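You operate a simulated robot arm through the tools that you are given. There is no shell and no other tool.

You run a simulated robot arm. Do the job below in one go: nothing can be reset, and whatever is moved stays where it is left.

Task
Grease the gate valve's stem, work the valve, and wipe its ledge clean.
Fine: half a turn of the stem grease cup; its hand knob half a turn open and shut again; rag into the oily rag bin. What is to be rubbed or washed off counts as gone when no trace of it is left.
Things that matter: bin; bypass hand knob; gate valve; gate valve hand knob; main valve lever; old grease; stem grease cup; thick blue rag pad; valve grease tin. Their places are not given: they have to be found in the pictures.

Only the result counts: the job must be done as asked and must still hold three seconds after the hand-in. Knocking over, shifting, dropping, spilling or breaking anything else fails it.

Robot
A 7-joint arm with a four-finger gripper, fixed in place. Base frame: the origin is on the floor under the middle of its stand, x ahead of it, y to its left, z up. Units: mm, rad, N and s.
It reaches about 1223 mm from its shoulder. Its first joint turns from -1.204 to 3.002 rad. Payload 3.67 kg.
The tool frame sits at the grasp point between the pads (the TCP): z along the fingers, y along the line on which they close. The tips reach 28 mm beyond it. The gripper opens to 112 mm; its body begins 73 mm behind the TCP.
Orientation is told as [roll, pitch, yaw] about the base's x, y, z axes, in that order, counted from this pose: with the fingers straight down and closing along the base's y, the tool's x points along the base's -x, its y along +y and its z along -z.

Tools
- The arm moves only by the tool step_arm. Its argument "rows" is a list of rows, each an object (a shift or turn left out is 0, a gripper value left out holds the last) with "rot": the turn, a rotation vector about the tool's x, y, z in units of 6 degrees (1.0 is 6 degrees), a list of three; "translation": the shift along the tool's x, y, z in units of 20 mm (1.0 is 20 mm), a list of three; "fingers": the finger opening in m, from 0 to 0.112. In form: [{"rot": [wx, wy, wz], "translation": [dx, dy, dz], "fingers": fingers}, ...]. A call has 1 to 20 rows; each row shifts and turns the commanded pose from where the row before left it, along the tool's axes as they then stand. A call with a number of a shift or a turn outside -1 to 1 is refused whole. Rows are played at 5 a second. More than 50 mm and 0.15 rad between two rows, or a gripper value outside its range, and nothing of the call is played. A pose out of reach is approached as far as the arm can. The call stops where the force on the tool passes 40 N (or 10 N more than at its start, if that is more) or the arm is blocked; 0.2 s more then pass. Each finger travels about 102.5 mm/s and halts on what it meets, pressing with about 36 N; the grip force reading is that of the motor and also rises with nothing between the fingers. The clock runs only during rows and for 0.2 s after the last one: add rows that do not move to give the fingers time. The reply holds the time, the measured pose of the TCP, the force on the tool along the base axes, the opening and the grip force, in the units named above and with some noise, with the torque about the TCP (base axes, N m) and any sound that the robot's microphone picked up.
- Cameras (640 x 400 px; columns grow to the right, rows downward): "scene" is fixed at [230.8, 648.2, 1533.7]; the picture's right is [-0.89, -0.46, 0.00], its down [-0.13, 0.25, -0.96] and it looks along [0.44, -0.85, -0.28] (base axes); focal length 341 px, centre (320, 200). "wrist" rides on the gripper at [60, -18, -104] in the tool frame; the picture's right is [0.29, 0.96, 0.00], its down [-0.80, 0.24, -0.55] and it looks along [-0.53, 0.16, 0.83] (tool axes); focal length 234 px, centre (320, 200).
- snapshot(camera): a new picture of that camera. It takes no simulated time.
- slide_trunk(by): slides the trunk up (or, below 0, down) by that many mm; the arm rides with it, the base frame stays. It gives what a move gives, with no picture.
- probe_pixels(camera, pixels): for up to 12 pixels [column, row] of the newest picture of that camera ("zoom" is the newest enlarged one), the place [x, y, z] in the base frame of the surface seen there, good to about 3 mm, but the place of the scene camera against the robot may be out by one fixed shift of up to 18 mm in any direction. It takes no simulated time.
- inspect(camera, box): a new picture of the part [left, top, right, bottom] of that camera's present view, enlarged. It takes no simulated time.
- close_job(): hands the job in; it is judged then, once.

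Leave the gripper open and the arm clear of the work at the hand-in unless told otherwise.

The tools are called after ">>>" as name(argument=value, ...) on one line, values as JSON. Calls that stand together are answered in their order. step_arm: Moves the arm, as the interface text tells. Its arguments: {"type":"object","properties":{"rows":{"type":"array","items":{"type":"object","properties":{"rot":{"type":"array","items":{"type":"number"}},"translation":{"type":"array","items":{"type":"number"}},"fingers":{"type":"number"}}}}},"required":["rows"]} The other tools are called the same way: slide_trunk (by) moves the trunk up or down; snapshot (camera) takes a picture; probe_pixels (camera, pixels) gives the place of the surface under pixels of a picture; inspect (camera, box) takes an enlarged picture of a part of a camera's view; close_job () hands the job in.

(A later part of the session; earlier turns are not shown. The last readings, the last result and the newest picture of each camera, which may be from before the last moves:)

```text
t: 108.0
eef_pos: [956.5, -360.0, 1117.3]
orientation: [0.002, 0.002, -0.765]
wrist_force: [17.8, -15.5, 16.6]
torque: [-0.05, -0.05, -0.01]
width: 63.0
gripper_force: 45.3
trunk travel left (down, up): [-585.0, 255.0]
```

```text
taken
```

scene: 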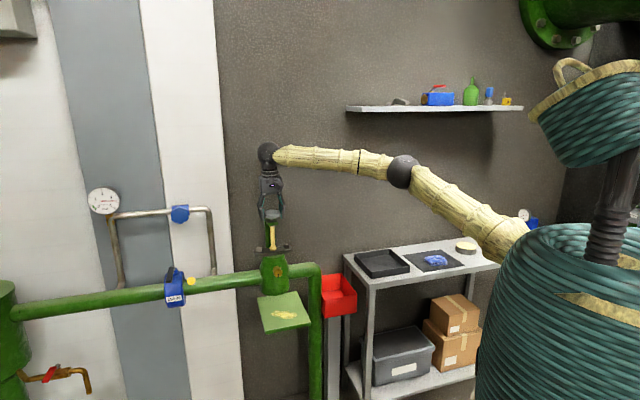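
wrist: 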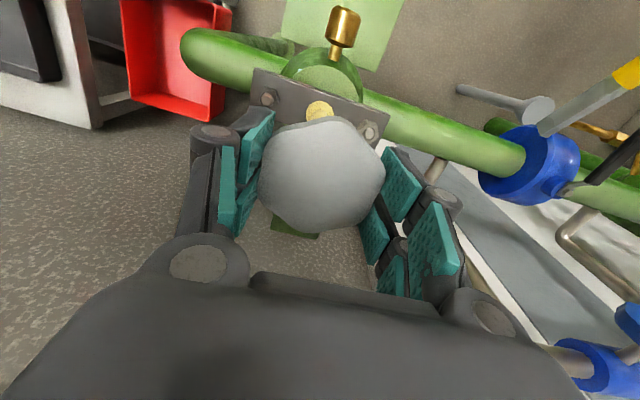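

Half a turn open done; the stem is now coated with grease. Now back clockwise 180° to shut.

>>> step_arm(rows=[{"rot": [0, 0, 1]}, {"rot": [0, 0, 1]}, {"rot": [0, 0, 1]}, {"rot": [0, 0, 1]}, {"rot": [0, 0, 1]}, {"rot": [0, 0, 1]}, {"rot": [0, 0, 1]}, {"rot": [0, 0, 1]}, {"rot": [0, 0, 1]}, {"rot": [0, 0, 1]}, {"rot": [0, 0, 1]}, {"rot": [0, 0, 1]}, {"rot": [0, 0, 1]}, {"rot": [0, 0, 1]}, {"rot": [0, 0, 1]}])

>>> step_arm(rows=[{"rot": [0, 0, 1]}, {"rot": [0, 0, 1]}, {"rot": [0, 0, 1]}, {"rot": [0, 0, 1]}, {"rot": [0, 0, 1]}, {"rot": [0, 0, 1]}, {"rot": [0, 0, 1]}, {"rot": [0, 0, 1]}, {"rot": [0, 0, 1]}, {"rot": [0, 0, 1]}, {"rot": [0, 0, 1]}, {"rot": [0, 0, 1]}, {"rot": [0, 0, 1]}, {"rot": [0, 0, 1]}, {"rot": [0, 0, 1]}, {}])

>>> snapshot(camera="wrist")

>>> inspect(camera="scene", box=[232, 180, 312, 270])

```text
t: 111.2
eef_pos: [954.5, -359.9, 1117.2]
orientation: [-0.002, 0.001, -2.34]
wrist_force: [21.3, -19.5, 18.6]
torque: [-0.61, -1.25, 0.01]
width: 62.7
gripper_force: 44.8
trunk travel left (down, up): [-585.0, 255.0]
```

```text
t: 114.6
eef_pos: [954.3, -359.9, 1116.6]
orientation: [-0.002, -0.005, 2.373]
wrist_force: [18.4, -19.8, 17.4]
torque: [-0.22, -0.51, 0.01]
width: 62.9
gripper_force: 45.2
trunk travel left (down, up): [-585.0, 255.0]
```

```text
taken
```

wrist: 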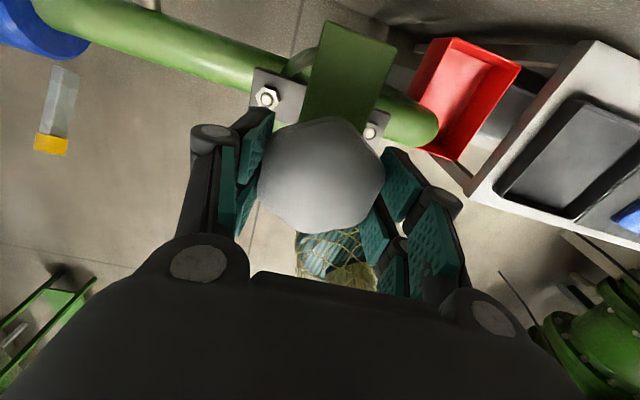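

```text
4.44 times, centred on (272, 225) of scene
```

zoom: 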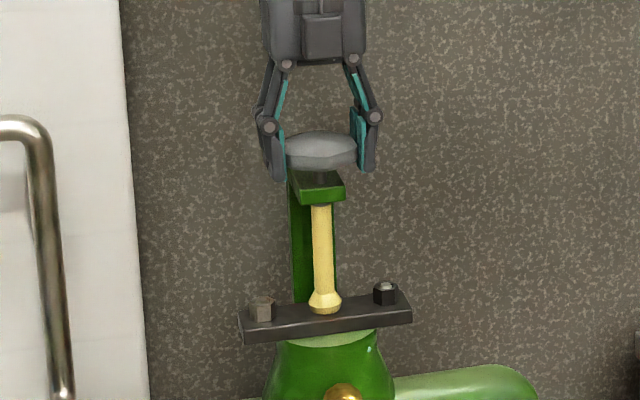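

Back at the starting angle: shut again, the stem fully coated. I release and rise 120 mm.

>>> step_arm(rows=[{"fingers": 0.1}, {"fingers": 0.1}, {"fingers": 0.1}, {"translation": [0, 0, -0.5]}, {"translation": [0, 0, -1]}, {"translation": [0, 0, -1]}, {"translation": [0, 0, -1]}, {"translation": [0, 0, -1]}, {"translation": [0, 0, -1]}, {"translation": [0, 0, -0.5]}])

>>> snapshot(camera="wrist")

>>> inspect(camera="scene", box=[80, 170, 340, 345])

>>> inspect(camera="scene", box=[250, 285, 322, 335])

```text
t: 116.8
eef_pos: [953.4, -360.8, 1237.3]
orientation: [0.001, -0.003, 2.376]
wrist_force: [0.7, 0.1, -0.6]
torque: [0.02, -0.06, -0.01]
width: 100.0
gripper_force: 0.1
trunk travel left (down, up): [-585.0, 255.0]
```

```text
taken
```

wrist: 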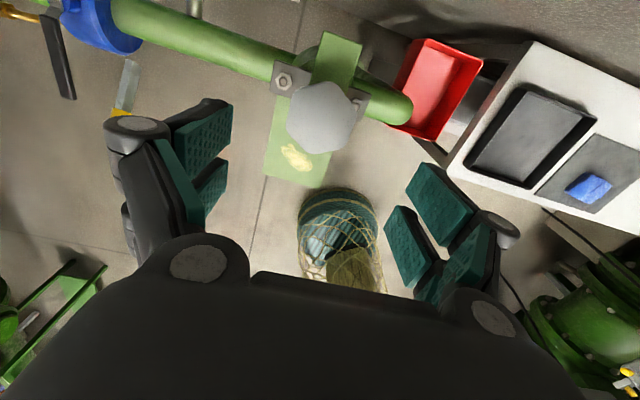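

```text
2.29 times, centred on (210, 258) of scene
```

zoom: 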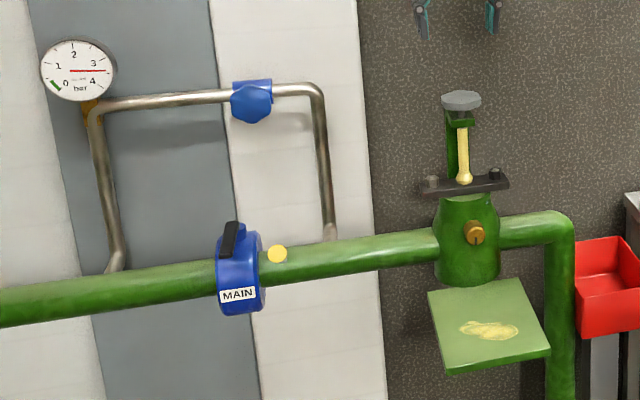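

```text
8.00 times, centred on (286, 310) of scene
```

zoom: 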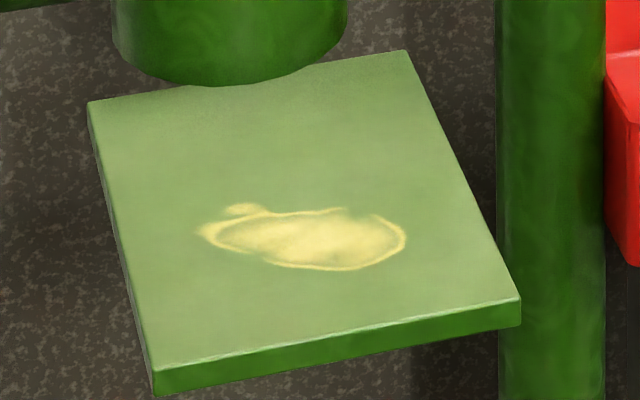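

Valve work is done; main, bypass and gauge are untouched. Now the rag: I probe the table, tray, mat, rag, bin and upper shelf.

>>> snapshot(camera="scene")

>>> probe_pixels(camera="scene", pixels=[[350, 108], [520, 108], [430, 107], [346, 255], [372, 281], [495, 262], [490, 240], [300, 180], [410, 268], [355, 257], [382, 275], [436, 180]])

>>> inspect(camera="scene", box=[400, 235, 500, 285])

>>> probe_pixels(camera="zoom", pixels=[[165, 182], [240, 172], [282, 190], [300, 210], [205, 235], [200, 218], [230, 195], [255, 180], [20, 168], [148, 278], [412, 233], [262, 136]])

```text
taken
```

scene: 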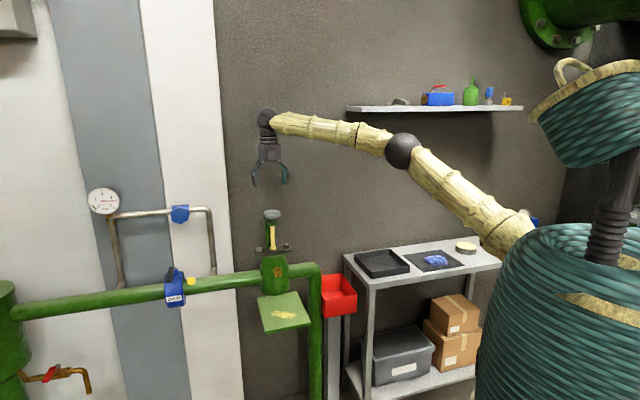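

```text
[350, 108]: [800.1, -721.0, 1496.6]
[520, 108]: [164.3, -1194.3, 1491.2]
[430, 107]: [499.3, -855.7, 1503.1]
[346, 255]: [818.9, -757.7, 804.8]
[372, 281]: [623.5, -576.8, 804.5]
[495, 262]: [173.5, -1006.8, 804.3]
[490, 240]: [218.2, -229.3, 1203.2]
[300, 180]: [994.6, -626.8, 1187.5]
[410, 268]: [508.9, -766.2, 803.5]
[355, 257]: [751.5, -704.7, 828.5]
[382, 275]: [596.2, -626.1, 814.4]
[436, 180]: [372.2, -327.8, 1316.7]
```

```text
6.40 times, centred on (450, 260) of scene
```

zoom: 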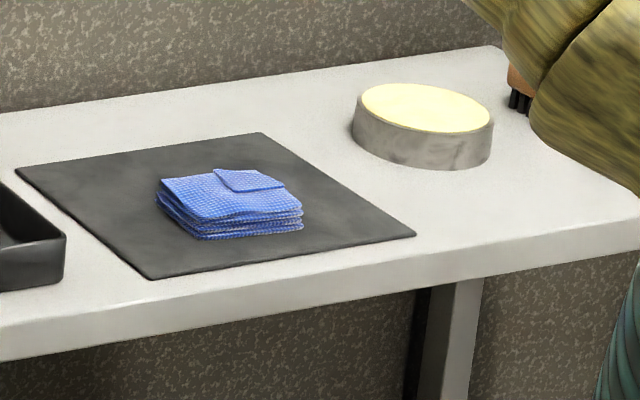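

```text
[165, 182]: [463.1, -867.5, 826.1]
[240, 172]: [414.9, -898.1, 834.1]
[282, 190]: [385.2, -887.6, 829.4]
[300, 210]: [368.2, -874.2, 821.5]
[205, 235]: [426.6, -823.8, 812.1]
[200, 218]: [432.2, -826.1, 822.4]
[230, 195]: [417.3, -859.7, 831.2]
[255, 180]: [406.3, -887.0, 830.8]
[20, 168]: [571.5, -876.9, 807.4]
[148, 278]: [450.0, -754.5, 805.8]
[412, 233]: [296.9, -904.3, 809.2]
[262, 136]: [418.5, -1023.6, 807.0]
```

The table is parallel to the pipe, top at z≈804. The rag is about 77×56 mm, 25 mm thick, near (417,-868) on the mat. I move the arm clear of the valve to about (700,-330) at the same height.

>>> step_arm(rows=[{"translation": [-0.925, 0.698, 0]}, {"translation": [-0.925, 0.698, 0]}, {"translation": [-0.925, 0.698, 0]}, {"translation": [-0.925, 0.698, 0]}, {"translation": [-0.925, 0.698, 0]}, {"translation": [-0.925, 0.698, 0]}, {"translation": [-0.925, 0.698, 0]}, {"translation": [-0.925, 0.698, 0]}, {"translation": [-0.925, 0.698, 0]}, {"translation": [-0.925, 0.698, 0]}, {"translation": [-0.925, 0.698, 0]}])

>>> step_arm(rows=[{"rot": [0, 0, -1]}, {"rot": [0, 0, -1]}, {"rot": [0, 0, -1]}, {"rot": [0, 0, -1]}, {"rot": [0, 0, -1]}, {"rot": [0, 0, -1]}, {"rot": [0, 0, -1]}, {"rot": [0, 0, -1]}, {"rot": [0, 0, -1]}, {"rot": [0, 0, -1]}, {"rot": [0, 0, -1]}, {"rot": [0, 0, -1]}, {"rot": [0, 0, -1]}, {"rot": [0, 0, -1]}])

>>> slide_trunk(by=-260)

>>> snapshot(camera="scene")

>>> snapshot(camera="wrist")

```text
t: 119.2
eef_pos: [699.9, -328.8, 1238.0]
orientation: [-0.001, -0.003, 2.375]
wrist_force: [-0.6, -0.2, -0.4]
torque: [0.01, -0.01, -0.01]
width: 99.6
gripper_force: 0.1
trunk travel left (down, up): [-585.0, 255.0]
```

```text
t: 122.2
eef_pos: [701.5, -330.5, 1236.9]
orientation: [-0.002, 0.001, -2.44]
wrist_force: [-0.4, 0.0, -0.4]
torque: [0.02, 0.0, -0.02]
width: 100.0
gripper_force: 0.0
trunk travel left (down, up): [-585.0, 255.0]
```

```text
t: 124.8
eef_pos: [700.3, -328.9, 977.7]
orientation: [-0.001, -0.001, -2.443]
wrist_force: [0.1, -0.3, 0.7]
torque: [0.01, 0.01, -0.01]
width: 99.9
gripper_force: 0.0
trunk travel left (down, up): [-325.0, 515.0]
```

```text
taken
```

scene: 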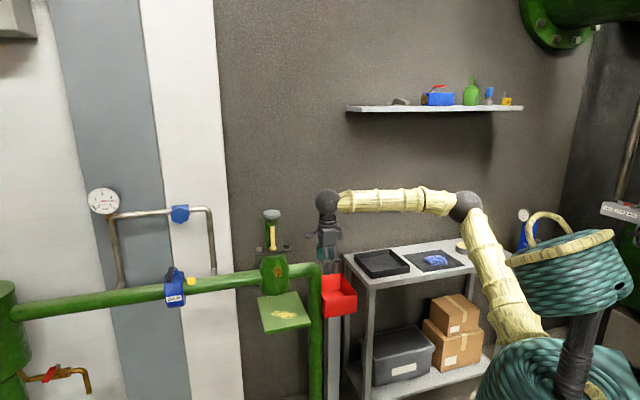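

```text
taken
```

wrist: 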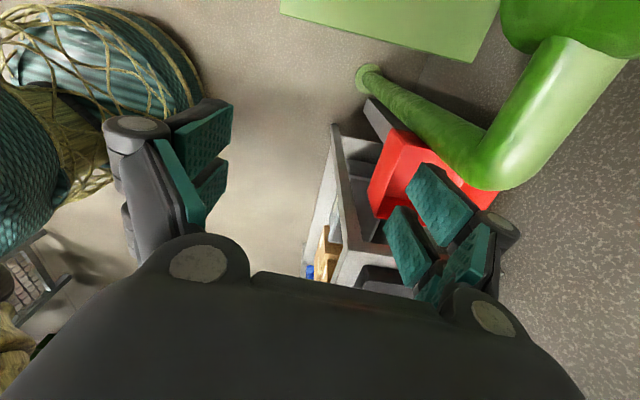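

At yaw -140° and z≈978. I move halfway toward the rag and check the arm.

>>> step_arm(rows=[{"translation": [-0.937, 0.382, 0]}, {"translation": [-0.937, 0.382, 0]}, {"translation": [-0.937, 0.382, 0]}, {"translation": [-0.937, 0.382, 0]}, {"translation": [-0.937, 0.382, 0]}, {"translation": [-0.937, 0.382, 0]}, {"translation": [-0.937, 0.382, 0]}, {"translation": [-0.937, 0.382, 0]}, {"translation": [-0.937, 0.382, 0]}, {"translation": [-0.937, 0.382, 0]}, {"translation": [-0.937, 0.382, 0]}, {"translation": [-0.937, 0.382, 0]}, {"translation": [-0.937, 0.382, 0]}, {"translation": [-0.937, 0.382, 0]}, {"translation": [-0.937, 0.382, 0]}, {"translation": [-0.937, 0.382, 0]}, {"translation": [-0.937, 0.382, 0]}, {"translation": [-0.937, 0.382, 0]}])

>>> snapshot(camera="scene")

>>> snapshot(camera="wrist")

```text
t: 128.6
eef_pos: [542.8, -651.2, 974.6]
orientation: [-0.004, 0.003, -2.441]
wrist_force: [0.3, 0.6, 0.3]
torque: [-0.01, -0.01, -0.01]
width: 99.9
gripper_force: 0.0
out of reach, approached as far as the arm can: row 18
trunk travel left (down, up): [-325.0, 515.0]
```

```text
taken
```

scene: 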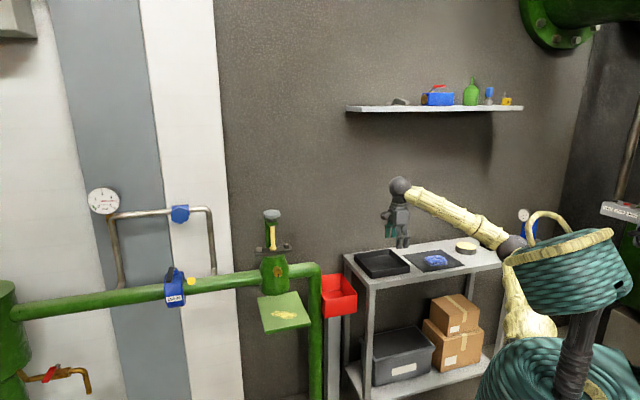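

```text
taken
```

wrist: 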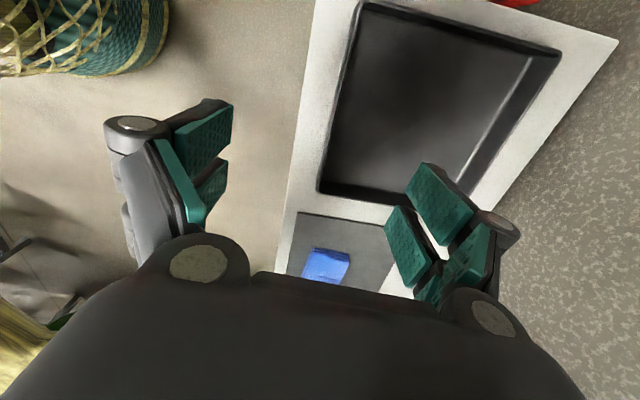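

The arm stopped following at (543,-651): the elbow has swung out sideways, and the first joint is near its end. I probe the elbow and shoulder.

>>> probe_pixels(camera="scene", pixels=[[512, 245], [440, 210], [480, 230], [400, 188], [520, 290], [535, 330], [400, 220]])

>>> inspect(camera="scene", box=[370, 160, 640, 400])

```text
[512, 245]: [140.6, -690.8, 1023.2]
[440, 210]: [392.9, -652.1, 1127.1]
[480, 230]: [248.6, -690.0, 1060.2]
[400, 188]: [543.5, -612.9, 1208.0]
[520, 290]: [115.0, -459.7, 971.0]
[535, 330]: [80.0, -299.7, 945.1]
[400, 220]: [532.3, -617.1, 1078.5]
```

```text
1.67 times, centred on (505, 280) of scene
```

zoom: 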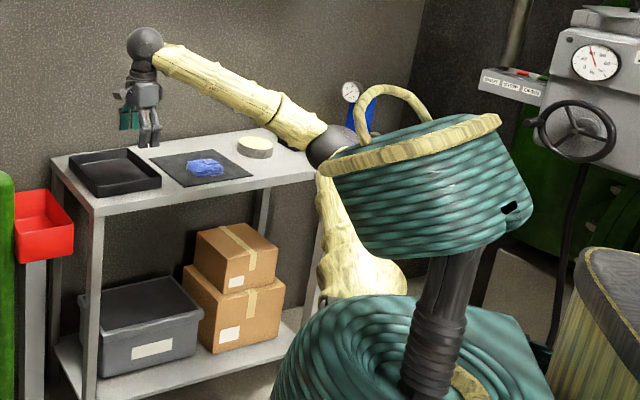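

The elbow has dropped lower than the wrist, which bends the wrist too far. Cure: raise the trunk and bring the hand down with the arm instead. I first retrace 8 rows, then raise the trunk 250 mm.

>>> step_arm(rows=[{"translation": [0.937, -0.382, 0]}, {"translation": [0.937, -0.382, 0]}, {"translation": [0.937, -0.382, 0]}, {"translation": [0.937, -0.382, 0]}, {"translation": [0.937, -0.382, 0]}, {"translation": [0.937, -0.382, 0]}, {"translation": [0.937, -0.382, 0]}, {"translation": [0.937, -0.382, 0]}])

>>> slide_trunk(by=250)

>>> snapshot(camera="scene")

```text
t: 130.4
eef_pos: [618.4, -504.2, 977.2]
orientation: [-0.001, 0.001, -2.442]
wrist_force: [0.6, -0.4, -0.1]
torque: [-0.03, -0.02, 0.02]
width: 99.9
gripper_force: 0.1
trunk travel left (down, up): [-325.0, 515.0]
```

```text
t: 133.0
eef_pos: [618.5, -505.4, 1226.8]
orientation: [-0.002, 0.0, -2.442]
wrist_force: [-0.2, -0.6, 0.1]
torque: [0.01, 0.01, 0.03]
width: 100.4
gripper_force: 0.1
trunk travel left (down, up): [-575.0, 265.0]
```

```text
taken
```

scene: 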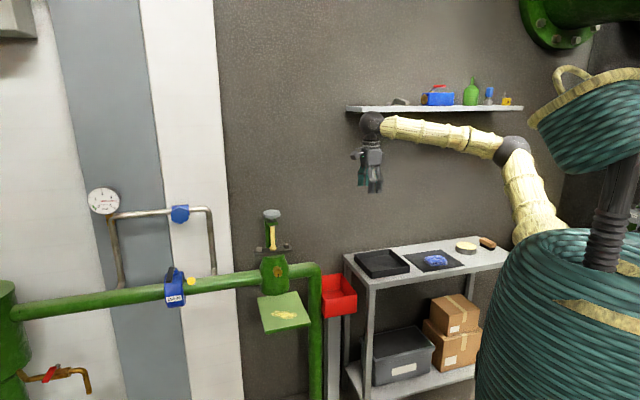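

Now I bring the hand down 200 mm with the arm and check the elbow.

>>> step_arm(rows=[{"translation": [0, 0, 1]}, {"translation": [0, 0, 1]}, {"translation": [0, 0, 1]}, {"translation": [0, 0, 1]}, {"translation": [0, 0, 1]}, {"translation": [0, 0, 1]}, {"translation": [0, 0, 1]}, {"translation": [0, 0, 1]}, {"translation": [0, 0, 1]}, {"translation": [0, 0, 1]}])

>>> snapshot(camera="scene")

```text
t: 135.2
eef_pos: [618.5, -505.6, 1025.2]
orientation: [-0.001, -0.001, -2.44]
wrist_force: [-0.1, -0.6, -0.2]
torque: [-0.01, 0.03, 0.0]
width: 100.3
gripper_force: 0.1
trunk travel left (down, up): [-575.0, 265.0]
```

```text
taken
```

scene: 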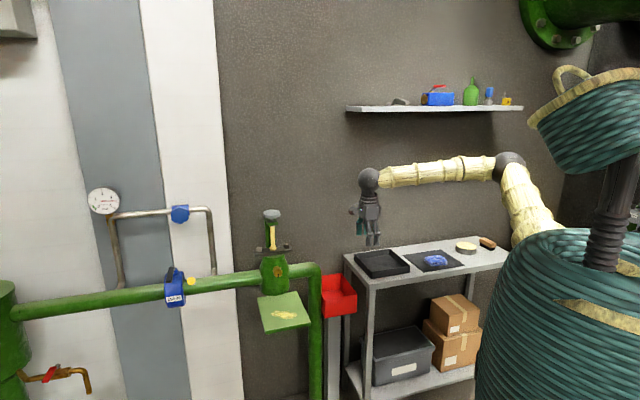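

Elbow is still high. I move on toward the rag, 10 rows at a time.

>>> step_arm(rows=[{"translation": [-0.965, 0.366, 0]}, {"translation": [-0.965, 0.366, 0]}, {"translation": [-0.965, 0.366, 0]}, {"translation": [-0.965, 0.366, 0]}, {"translation": [-0.965, 0.366, 0]}, {"translation": [-0.965, 0.366, 0]}, {"translation": [-0.965, 0.366, 0]}, {"translation": [-0.965, 0.366, 0]}, {"translation": [-0.965, 0.366, 0]}, {"translation": [-0.965, 0.366, 0]}])

>>> snapshot(camera="scene")

>>> snapshot(camera="wrist")

```text
t: 137.4
eef_pos: [516.9, -688.0, 1024.9]
orientation: [-0.004, 0.001, -2.439]
wrist_force: [1.2, 0.8, 0.8]
torque: [0.01, 0.03, -0.01]
width: 99.8
gripper_force: 0.0
trunk travel left (down, up): [-575.0, 265.0]
```

```text
taken
```

scene: 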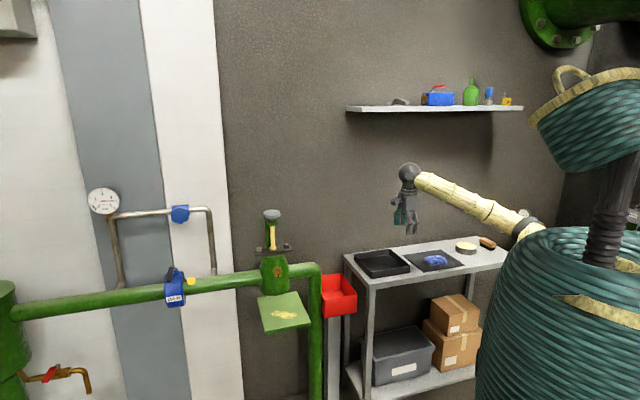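

```text
taken
```

wrist: 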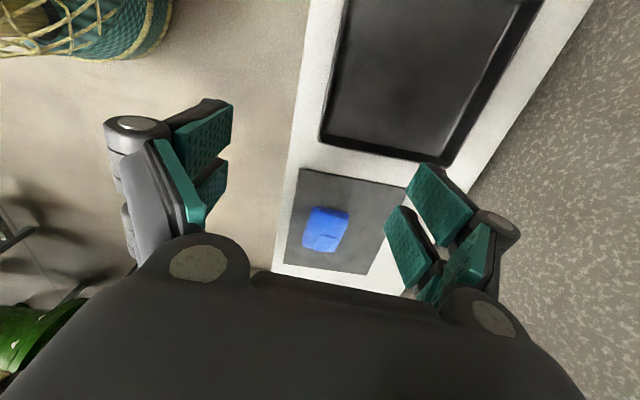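

The elbow is dropping sideways again, so I raise the trunk another 200 mm and come down with the arm. That keeps the forearm sloping down.

>>> slide_trunk(by=220)

>>> step_arm(rows=[{"translation": [0, 0, 1]}, {"translation": [0, 0, 1]}, {"translation": [0, 0, 1]}, {"translation": [0, 0, 1]}, {"translation": [0, 0, 1]}, {"translation": [0, 0, 1]}, {"translation": [0, 0, 1]}, {"translation": [0, 0, 1]}, {"translation": [0, 0, 1]}, {"translation": [0, 0, 1]}])

>>> snapshot(camera="scene")

```text
t: 139.8
eef_pos: [517.8, -685.1, 1246.6]
orientation: [-0.001, 0.001, -2.441]
wrist_force: [0.7, -1.1, 0.8]
torque: [0.01, 0.02, 0.03]
width: 100.1
gripper_force: 0.1
trunk travel left (down, up): [-795.0, 45.0]
```

```text
t: 141.9
eef_pos: [516.8, -685.0, 1047.5]
orientation: [-0.002, 0.0, -2.442]
wrist_force: [0.5, 0.1, 0.3]
torque: [-0.01, -0.05, 0.01]
width: 100.1
gripper_force: 0.0
trunk travel left (down, up): [-795.0, 45.0]
```

```text
taken
```

scene: 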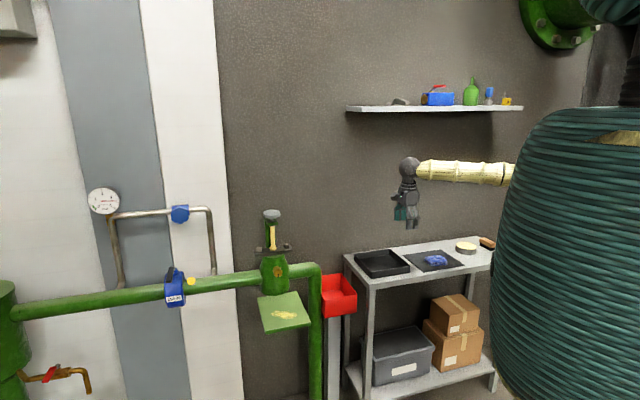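

Tracking is good. I move the remaining ~205 mm to above the rag.

>>> step_arm(rows=[{"translation": [-0.964, 0.372, 0]}, {"translation": [-0.964, 0.372, 0]}, {"translation": [-0.964, 0.372, 0]}, {"translation": [-0.964, 0.372, 0]}, {"translation": [-0.964, 0.372, 0]}, {"translation": [-0.964, 0.372, 0]}, {"translation": [-0.964, 0.372, 0]}, {"translation": [-0.964, 0.372, 0]}])

>>> snapshot(camera="scene")

>>> snapshot(camera="wrist")

```text
t: 143.8
eef_pos: [437.4, -835.2, 1043.7]
orientation: [-0.004, 0.004, -2.443]
wrist_force: [-0.3, 0.8, 0.1]
torque: [0.0, -0.02, 0.0]
width: 99.8
gripper_force: 0.1
trunk travel left (down, up): [-795.0, 45.0]
```

```text
taken
```

scene: 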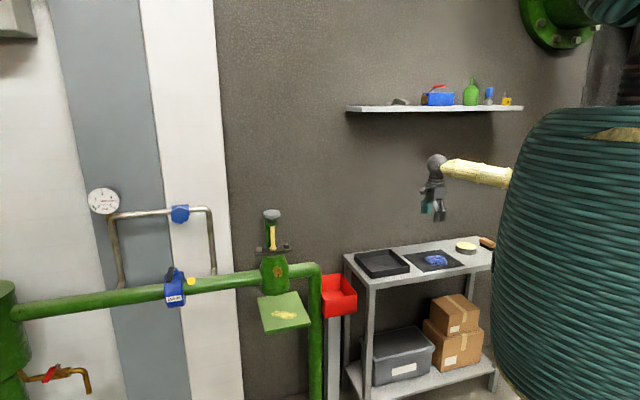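

```text
taken
```

wrist: 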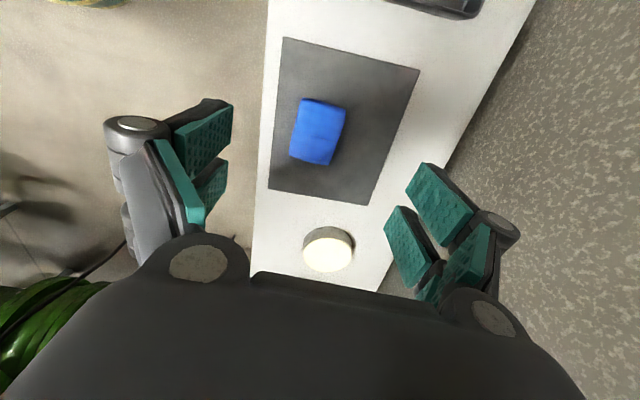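

The rag shows at (318,132) in the wrist picture. I enlarge and probe its corners.

>>> inspect(camera="wrist", box=[260, 70, 380, 190])

>>> probe_pixels(camera="wrist", pixels=[[318, 132], [303, 100], [345, 108], [333, 163], [291, 155], [322, 103], [312, 160], [296, 128], [340, 138], [283, 38], [419, 70], [360, 160]])

```text
3.33 times, centred on (320, 130) of wrist
```

zoom: 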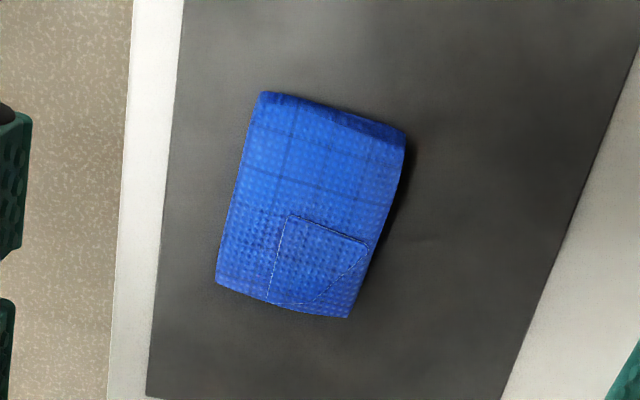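

```text
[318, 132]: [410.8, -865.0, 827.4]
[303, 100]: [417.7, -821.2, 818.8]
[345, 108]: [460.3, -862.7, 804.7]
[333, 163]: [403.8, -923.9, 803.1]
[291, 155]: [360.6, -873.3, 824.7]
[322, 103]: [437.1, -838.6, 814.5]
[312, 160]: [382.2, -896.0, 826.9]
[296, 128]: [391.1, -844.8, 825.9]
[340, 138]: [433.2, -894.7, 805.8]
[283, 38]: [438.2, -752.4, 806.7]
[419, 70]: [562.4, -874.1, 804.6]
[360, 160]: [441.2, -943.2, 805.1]
```

I probe the rag's top corners in the enlarged picture.

>>> probe_pixels(camera="zoom", pixels=[[268, 100], [398, 140], [343, 310], [222, 278], [335, 112], [375, 225], [285, 298], [243, 190], [310, 205], [330, 180], [300, 240], [260, 330]])

```text
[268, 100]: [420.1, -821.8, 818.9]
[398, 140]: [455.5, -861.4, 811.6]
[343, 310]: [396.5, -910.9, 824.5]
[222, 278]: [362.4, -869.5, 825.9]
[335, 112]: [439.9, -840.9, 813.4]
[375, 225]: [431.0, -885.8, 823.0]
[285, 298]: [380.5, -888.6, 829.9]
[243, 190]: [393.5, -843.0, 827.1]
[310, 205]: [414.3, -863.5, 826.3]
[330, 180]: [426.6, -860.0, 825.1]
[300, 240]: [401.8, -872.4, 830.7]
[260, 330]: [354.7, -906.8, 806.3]
```

Rag centre is (409,-866), short side along ~130°, which matches the current closing direction. I centre over it and descend to z≈880.

>>> step_arm(rows=[{"translation": [-0.7, 0.09, 0], "fingers": 0.09}, {"translation": [-0.7, 0.09, 0]}, {"translation": [-0.68, 0.09, 0]}, {"translation": [0, 0, 1]}, {"translation": [0, 0, 1]}, {"translation": [0, 0, 1]}, {"translation": [0, 0, 1]}, {"translation": [0, 0, 1]}, {"translation": [0, 0, 1]}, {"translation": [0, 0, 1]}, {"translation": [0, 0, 1]}])

>>> snapshot(camera="wrist")

>>> snapshot(camera="scene")

```text
t: 146.2
eef_pos: [408.9, -861.9, 886.8]
orientation: [0.002, -0.003, -2.443]
wrist_force: [-0.5, 0.5, -0.6]
torque: [0.02, -0.01, 0.01]
width: 89.9
gripper_force: 0.1
trunk travel left (down, up): [-795.0, 45.0]
```

```text
taken
```

wrist: 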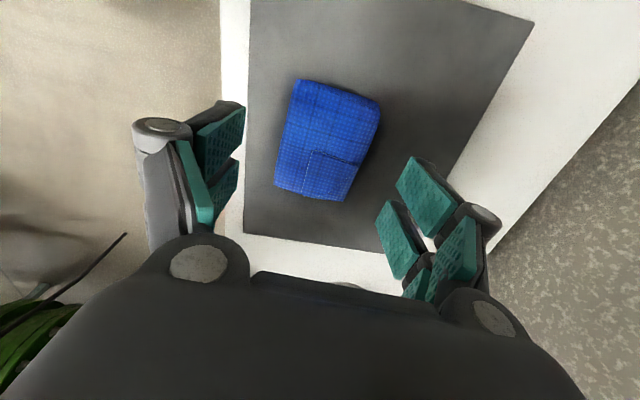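

```text
taken
```

scene: 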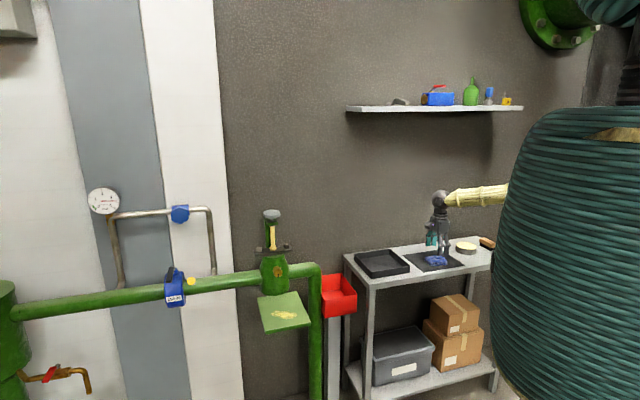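

I recheck the rag from this nearer view.

>>> probe_pixels(camera="wrist", pixels=[[298, 84], [376, 101], [344, 198], [278, 185], [328, 140], [287, 130], [362, 145], [336, 92], [310, 195], [400, 140]])

>>> inspect(camera="scene", box=[400, 225, 480, 285])

```text
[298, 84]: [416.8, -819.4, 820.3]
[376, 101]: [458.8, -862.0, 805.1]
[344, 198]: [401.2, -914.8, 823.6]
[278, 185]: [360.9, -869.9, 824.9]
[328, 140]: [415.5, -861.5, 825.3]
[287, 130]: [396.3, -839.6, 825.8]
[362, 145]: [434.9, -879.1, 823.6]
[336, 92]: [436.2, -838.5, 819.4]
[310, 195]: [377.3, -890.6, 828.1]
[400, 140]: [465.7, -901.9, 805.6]
```

```text
6.67 times, centred on (440, 255) of scene
```

zoom: 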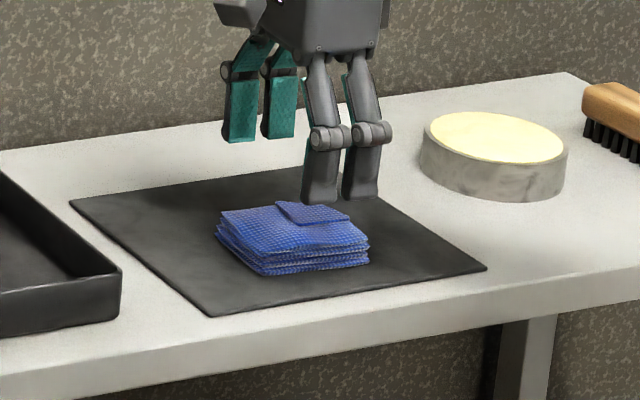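

Rag centre confirmed at (409,-866.5). I shift 4.5 mm and descend to z≈840 (tips ~7 mm above the mat), then close.

>>> step_arm(rows=[{"translation": [-0.145, 0.17, 0.5]}, {"translation": [0, 0, 0.6]}, {"translation": [0, 0, 0.6]}, {"translation": [0, 0, 0.4]}, {"translation": [0, 0, 0.2]}, {}])

>>> snapshot(camera="wrist")

>>> inspect(camera="scene", box=[400, 225, 480, 285])

```text
t: 147.6
eef_pos: [409.0, -871.1, 842.1]
orientation: [0.007, -0.001, -2.445]
wrist_force: [-0.1, 0.8, -0.1]
torque: [-0.03, -0.03, -0.01]
width: 90.0
gripper_force: 0.1
trunk travel left (down, up): [-795.0, 45.0]
```

```text
taken
```

wrist: 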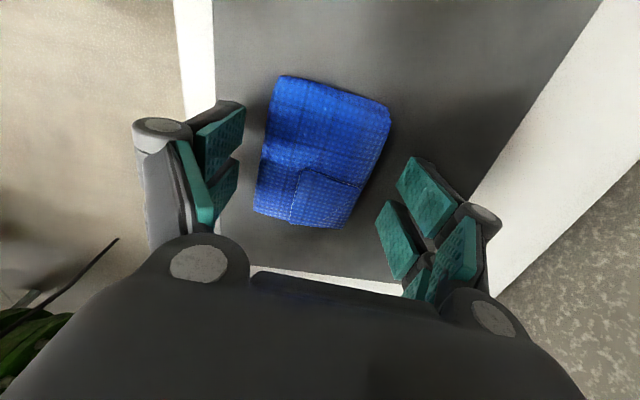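

```text
6.67 times, centred on (440, 255) of scene
```

zoom: 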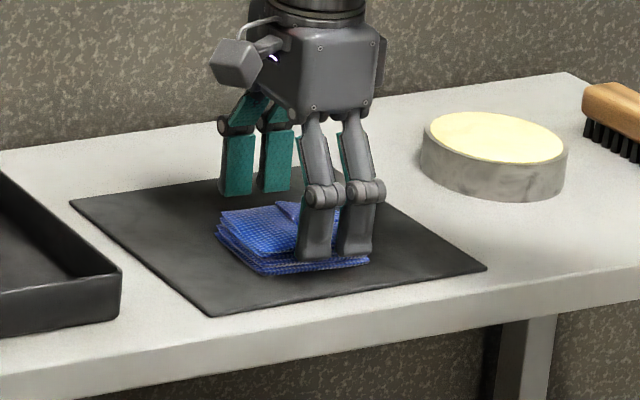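

The hand came in about 5 mm past the rag's centre. I shift back (+5 mm in tool x, -4 mm in tool y) before closing.

>>> step_arm(rows=[{"translation": [0.25, -0.2, 0]}, {}, {}])

>>> snapshot(camera="wrist")

```text
t: 148.3
eef_pos: [411.1, -862.7, 844.4]
orientation: [0.01, -0.004, -2.447]
wrist_force: [-0.4, -0.7, -0.8]
torque: [-0.02, -0.01, -0.02]
width: 90.0
gripper_force: 0.1
trunk travel left (down, up): [-795.0, 45.0]
```

```text
taken
```

wrist: 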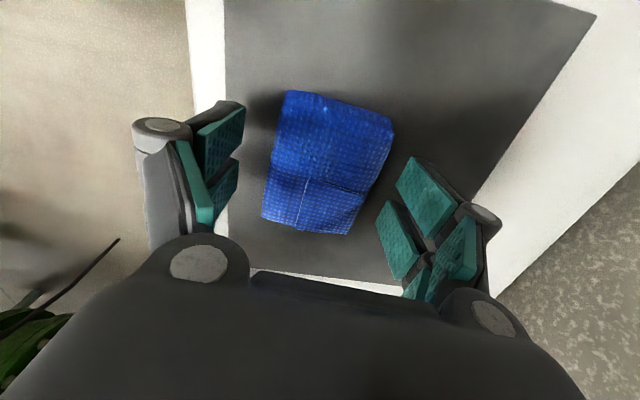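

Now the rag is centred between the pads. I go down 4 mm and close.

>>> step_arm(rows=[{"translation": [0, 0, 0.2]}, {}, {"fingers": 0.02}, {"fingers": 0.02}, {"fingers": 0.02}, {"fingers": 0.02}])

>>> snapshot(camera="wrist")

>>> inspect(camera="scene", box=[400, 225, 480, 285])

```text
t: 149.8
eef_pos: [410.1, -860.8, 838.7]
orientation: [0.007, -0.003, -2.444]
wrist_force: [-2.2, -14.6, 17.8]
torque: [-0.81, 0.13, 0.01]
width: 69.0
gripper_force: 35.8
trunk travel left (down, up): [-795.0, 45.0]
```

```text
taken
```

wrist: 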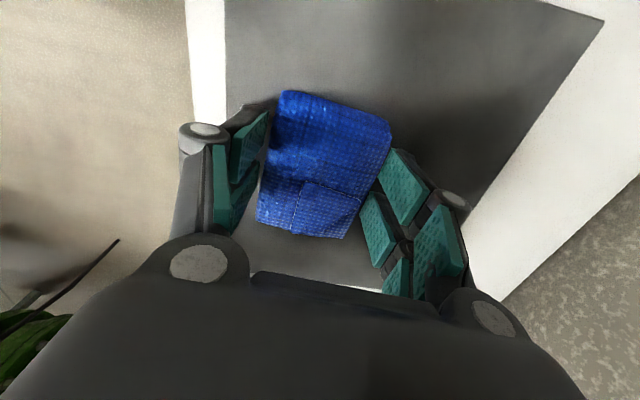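

```text
6.67 times, centred on (440, 255) of scene
```

zoom: 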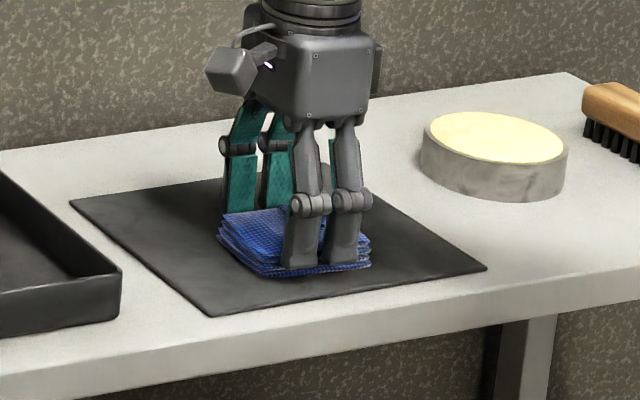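

The fingers hold the rag (69 mm, 36 N) with some upward force. I lift 10 mm to relieve it and see whether it's held.

>>> step_arm(rows=[{"translation": [0, 0, -0.25]}, {"translation": [0, 0, -0.25]}, {}])

>>> snapshot(camera="wrist")

>>> inspect(camera="scene", box=[400, 225, 480, 285])

```text
t: 150.6
eef_pos: [410.0, -862.6, 845.7]
orientation: [0.002, -0.001, -2.443]
wrist_force: [0.5, 0.1, -0.7]
torque: [-0.02, 0.02, 0.02]
width: 68.9
gripper_force: 36.0
trunk travel left (down, up): [-795.0, 45.0]
```

```text
taken
```

wrist: 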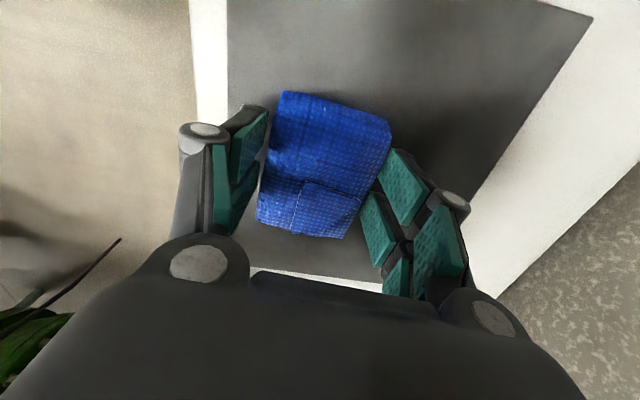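

```text
6.67 times, centred on (440, 255) of scene
```

zoom: 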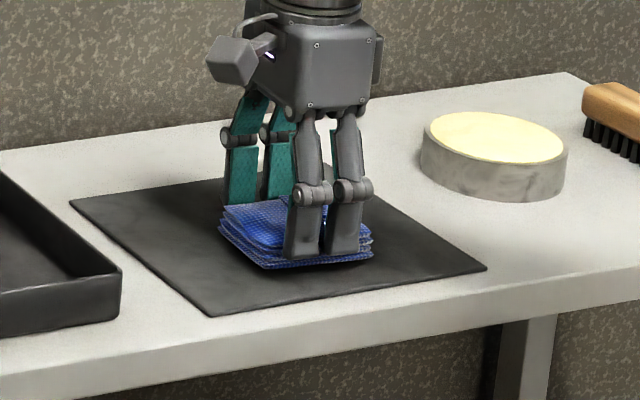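

The rag lifts with the hand. I raise it 160 mm and retrace the path away from the table.

>>> step_arm(rows=[{"translation": [0, 0, -0.5]}, {"translation": [0, 0, -1]}, {"translation": [0, 0, -1]}, {"translation": [0, 0, -1]}, {"translation": [0, 0, -1]}, {"translation": [0, 0, -1]}, {"translation": [0, 0, -1]}, {"translation": [0, 0, -1]}, {"translation": [0, 0, -1]}, {"translation": [0.978, -0.335, 0]}, {"translation": [0.978, -0.335, 0]}, {"translation": [0.978, -0.335, 0]}, {"translation": [0.978, -0.335, 0]}, {"translation": [0.978, -0.335, 0]}, {"translation": [0.978, -0.335, 0]}, {"translation": [0.978, -0.335, 0]}, {"translation": [0.978, -0.335, 0]}, {"translation": [0.978, -0.335, 0]}, {"translation": [0.978, -0.335, 0]}])

>>> snapshot(camera="wrist")

>>> snapshot(camera="scene")

```text
t: 154.6
eef_pos: [517.7, -679.0, 1017.4]
orientation: [0.001, 0.0, -2.442]
wrist_force: [-0.1, -0.7, -0.6]
torque: [-0.02, 0.01, -0.01]
width: 68.8
gripper_force: 36.4
trunk travel left (down, up): [-795.0, 45.0]
```

```text
taken
```

wrist: 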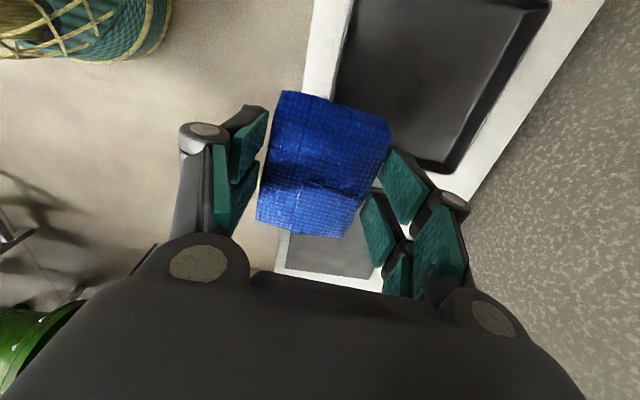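

```text
taken
```

scene: 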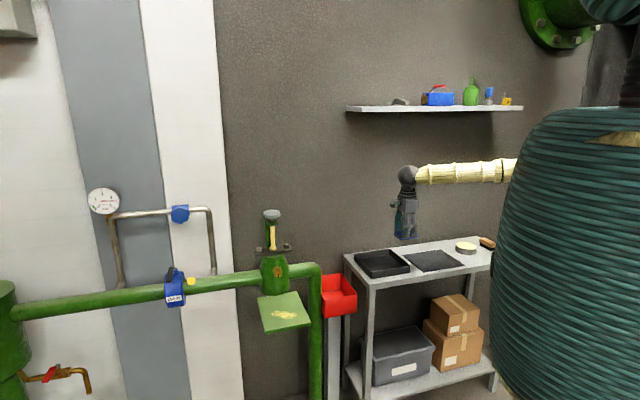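

The rag hangs safely in the hand. I continue to about (700,-330).

>>> step_arm(rows=[{"translation": [0.957, -0.396, 0]}, {"translation": [0.957, -0.396, 0]}, {"translation": [0.957, -0.396, 0]}, {"translation": [0.957, -0.396, 0]}, {"translation": [0.957, -0.396, 0]}, {"translation": [0.957, -0.396, 0]}, {"translation": [0.957, -0.396, 0]}, {"translation": [0.957, -0.396, 0]}, {"translation": [0.957, -0.396, 0]}, {"translation": [0.957, -0.396, 0]}, {"translation": [0.957, -0.396, 0]}, {"translation": [0.957, -0.396, 0]}, {"translation": [0.957, -0.396, 0]}, {"translation": [0.957, -0.396, 0]}, {"translation": [0.957, -0.396, 0]}, {"translation": [0.957, -0.396, 0]}, {"translation": [0.957, -0.396, 0]}, {"translation": [0.957, -0.396, 0]}, {"translation": [0.957, -0.396, 0]}])

>>> snapshot(camera="wrist")

>>> snapshot(camera="scene")

```text
t: 158.6
eef_pos: [698.5, -331.3, 1016.0]
orientation: [-0.003, -0.002, -2.441]
wrist_force: [0.3, 0.5, -0.1]
torque: [0.0, 0.01, -0.02]
width: 69.2
gripper_force: 36.0
trunk travel left (down, up): [-795.0, 45.0]
```

```text
taken
```

wrist: 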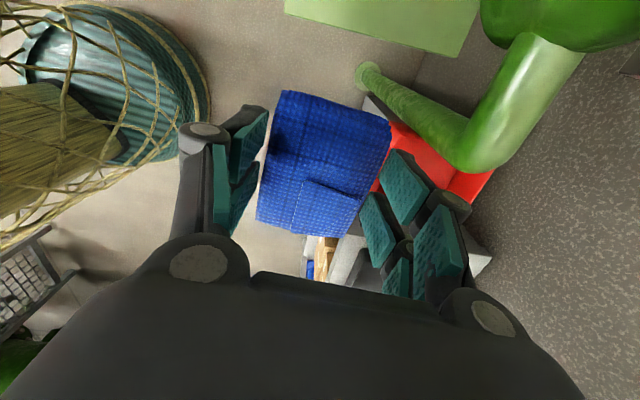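

```text
taken
```

scene: 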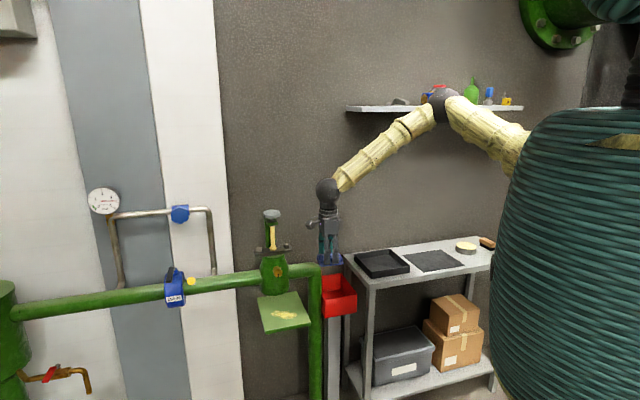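

Elbow is high again. I turn 5° so the closing line is exactly across the ledge, and move along it to above the grease (s≈190, u≈0).

>>> step_arm(rows=[{"rot": [0, 0, -0.86]}, {"translation": [1, 0.068, 0]}, {"translation": [1, 0.068, 0]}, {"translation": [1, 0.068, 0]}, {"translation": [1, 0.068, 0]}, {"translation": [1, 0.068, 0]}, {"translation": [1, 0.068, 0]}, {"translation": [1, 0.068, 0]}, {"translation": [1, 0.068, 0]}, {}])

>>> snapshot(camera="wrist")

>>> snapshot(camera="scene")

```text
t: 160.8
eef_pos: [818.7, -226.6, 1015.0]
orientation: [-0.002, 0.0, -2.352]
wrist_force: [-1.1, 1.3, -0.5]
torque: [0.02, -0.01, 0.01]
width: 69.1
gripper_force: 35.6
trunk travel left (down, up): [-795.0, 45.0]
```

```text
taken
```

wrist: 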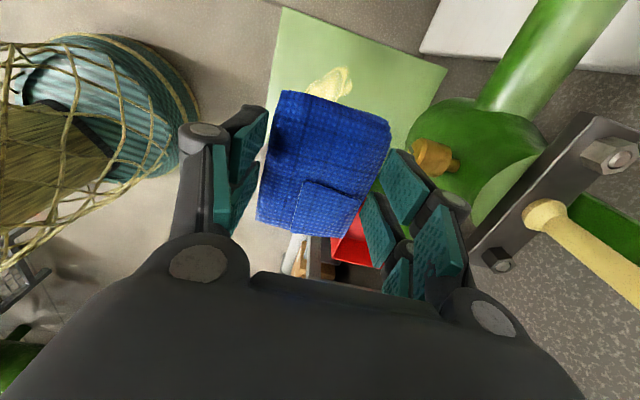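

```text
taken
```

scene: 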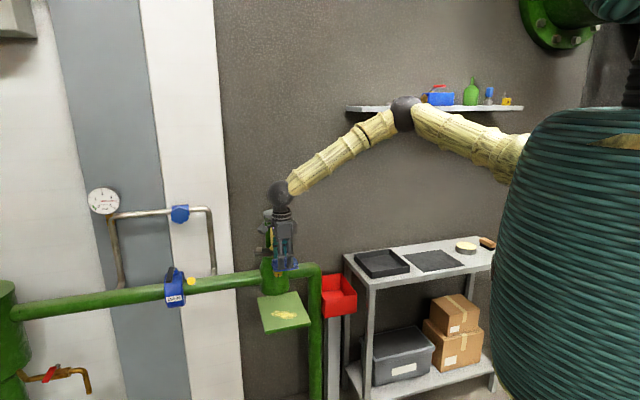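

The ledge and the visible part of the grease (335,82) show behind the rag. I probe the ledge's edge, height and the grease.

>>> probe_pixels(camera="wrist", pixels=[[287, 14], [442, 72], [270, 80], [335, 82], [345, 70], [315, 90], [350, 95], [400, 120], [300, 60], [380, 60], [405, 150], [275, 90]])

>>> inspect(camera="scene", box=[250, 285, 322, 335])

>>> probe_pixels(camera="zoom", pixels=[[200, 230], [405, 240], [240, 205], [350, 272], [340, 208], [260, 262], [95, 105], [402, 55], [515, 298], [155, 365]])

```text
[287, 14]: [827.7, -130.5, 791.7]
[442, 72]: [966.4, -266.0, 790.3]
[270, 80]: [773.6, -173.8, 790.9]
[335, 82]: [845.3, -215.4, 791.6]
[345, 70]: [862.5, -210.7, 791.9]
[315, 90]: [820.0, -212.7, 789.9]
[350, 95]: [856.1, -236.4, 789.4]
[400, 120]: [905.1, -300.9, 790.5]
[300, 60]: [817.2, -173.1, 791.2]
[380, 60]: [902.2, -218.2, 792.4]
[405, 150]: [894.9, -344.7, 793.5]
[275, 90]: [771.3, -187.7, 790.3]
```

```text
8.00 times, centred on (286, 310) of scene
```

zoom: 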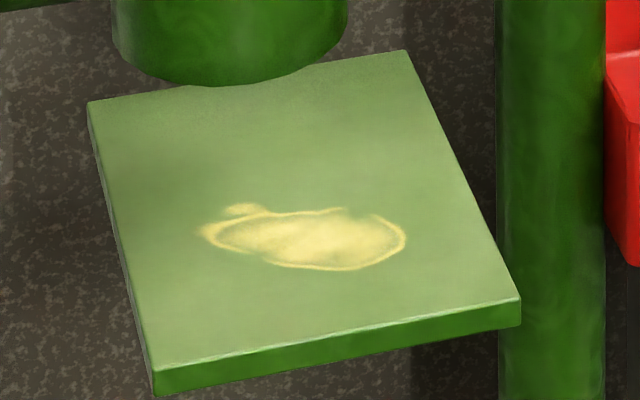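

```text
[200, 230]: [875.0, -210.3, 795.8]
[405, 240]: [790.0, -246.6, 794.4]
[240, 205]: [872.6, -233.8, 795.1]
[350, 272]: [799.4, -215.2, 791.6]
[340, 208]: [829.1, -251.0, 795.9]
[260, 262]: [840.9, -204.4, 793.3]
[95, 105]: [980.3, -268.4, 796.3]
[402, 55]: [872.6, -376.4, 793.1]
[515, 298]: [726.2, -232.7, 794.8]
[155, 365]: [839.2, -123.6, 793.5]
```

Wrist view gives: ledge top z≈791, u ±73, s 50…251; grease about s 150…222, u -50…45. The rag's underside is ~34 mm below the TCP, so contact should come near z≈825. I descend to z≈835.

>>> step_arm(rows=[{"translation": [0, 0, 1]}, {"translation": [0, 0, 1]}, {"translation": [0, 0, 1]}, {"translation": [0, 0, 1]}, {"translation": [0, 0, 1]}, {"translation": [0, 0, 1]}, {"translation": [0, 0, 1]}, {"translation": [0, 0, 1]}, {"translation": [0, 0, 1]}, {}])

>>> snapshot(camera="wrist")

>>> inspect(camera="scene", box=[220, 215, 340, 345])

```text
t: 162.9
eef_pos: [817.9, -227.2, 836.7]
orientation: [-0.002, 0.0, -2.35]
wrist_force: [0.0, 0.0, 0.1]
torque: [-0.03, -0.03, -0.01]
width: 69.1
gripper_force: 36.4
trunk travel left (down, up): [-795.0, 45.0]
```

```text
taken
```

wrist: 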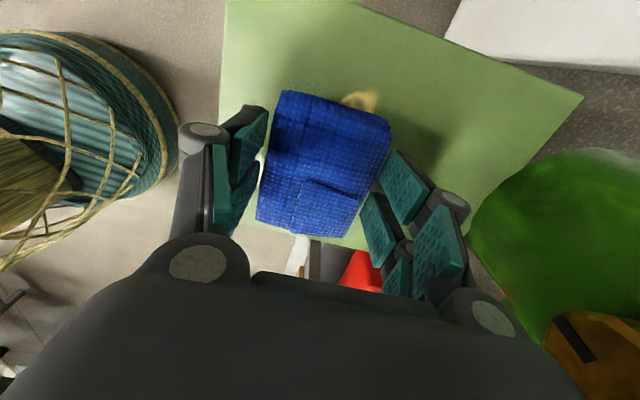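

```text
3.08 times, centred on (280, 280) of scene
```

zoom: 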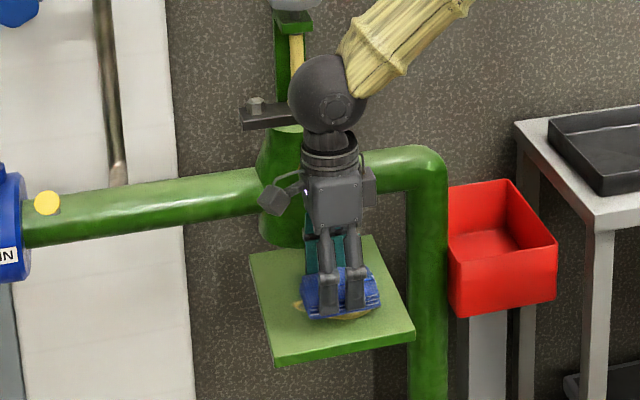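

The rag is just above the grease. I lower in 2-mm steps until contact.

>>> step_arm(rows=[{"translation": [0, 0, 0.15]}, {"translation": [0, 0, 0.1]}, {"translation": [0, 0, 0.1]}, {"translation": [0, 0, 0.1]}, {}])

```text
t: 164.2
eef_pos: [819.7, -226.9, 827.8]
orientation: [-0.002, 0.001, -2.352]
wrist_force: [-0.1, 0.1, 0.3]
torque: [-0.01, 0.01, -0.01]
width: 69.2
gripper_force: 35.6
trunk travel left (down, up): [-795.0, 45.0]
```

>>> step_arm(rows=[{"translation": [0, 0, 0.1]}, {"translation": [0, 0, 0.1]}, {}])

```text
t: 164.9
eef_pos: [818.2, -226.0, 825.4]
orientation: [0.0, 0.002, -2.352]
wrist_force: [0.8, -2.4, 14.3]
torque: [-0.76, -0.01, 0.01]
width: 69.0
gripper_force: 36.1
trunk travel left (down, up): [-795.0, 45.0]
```

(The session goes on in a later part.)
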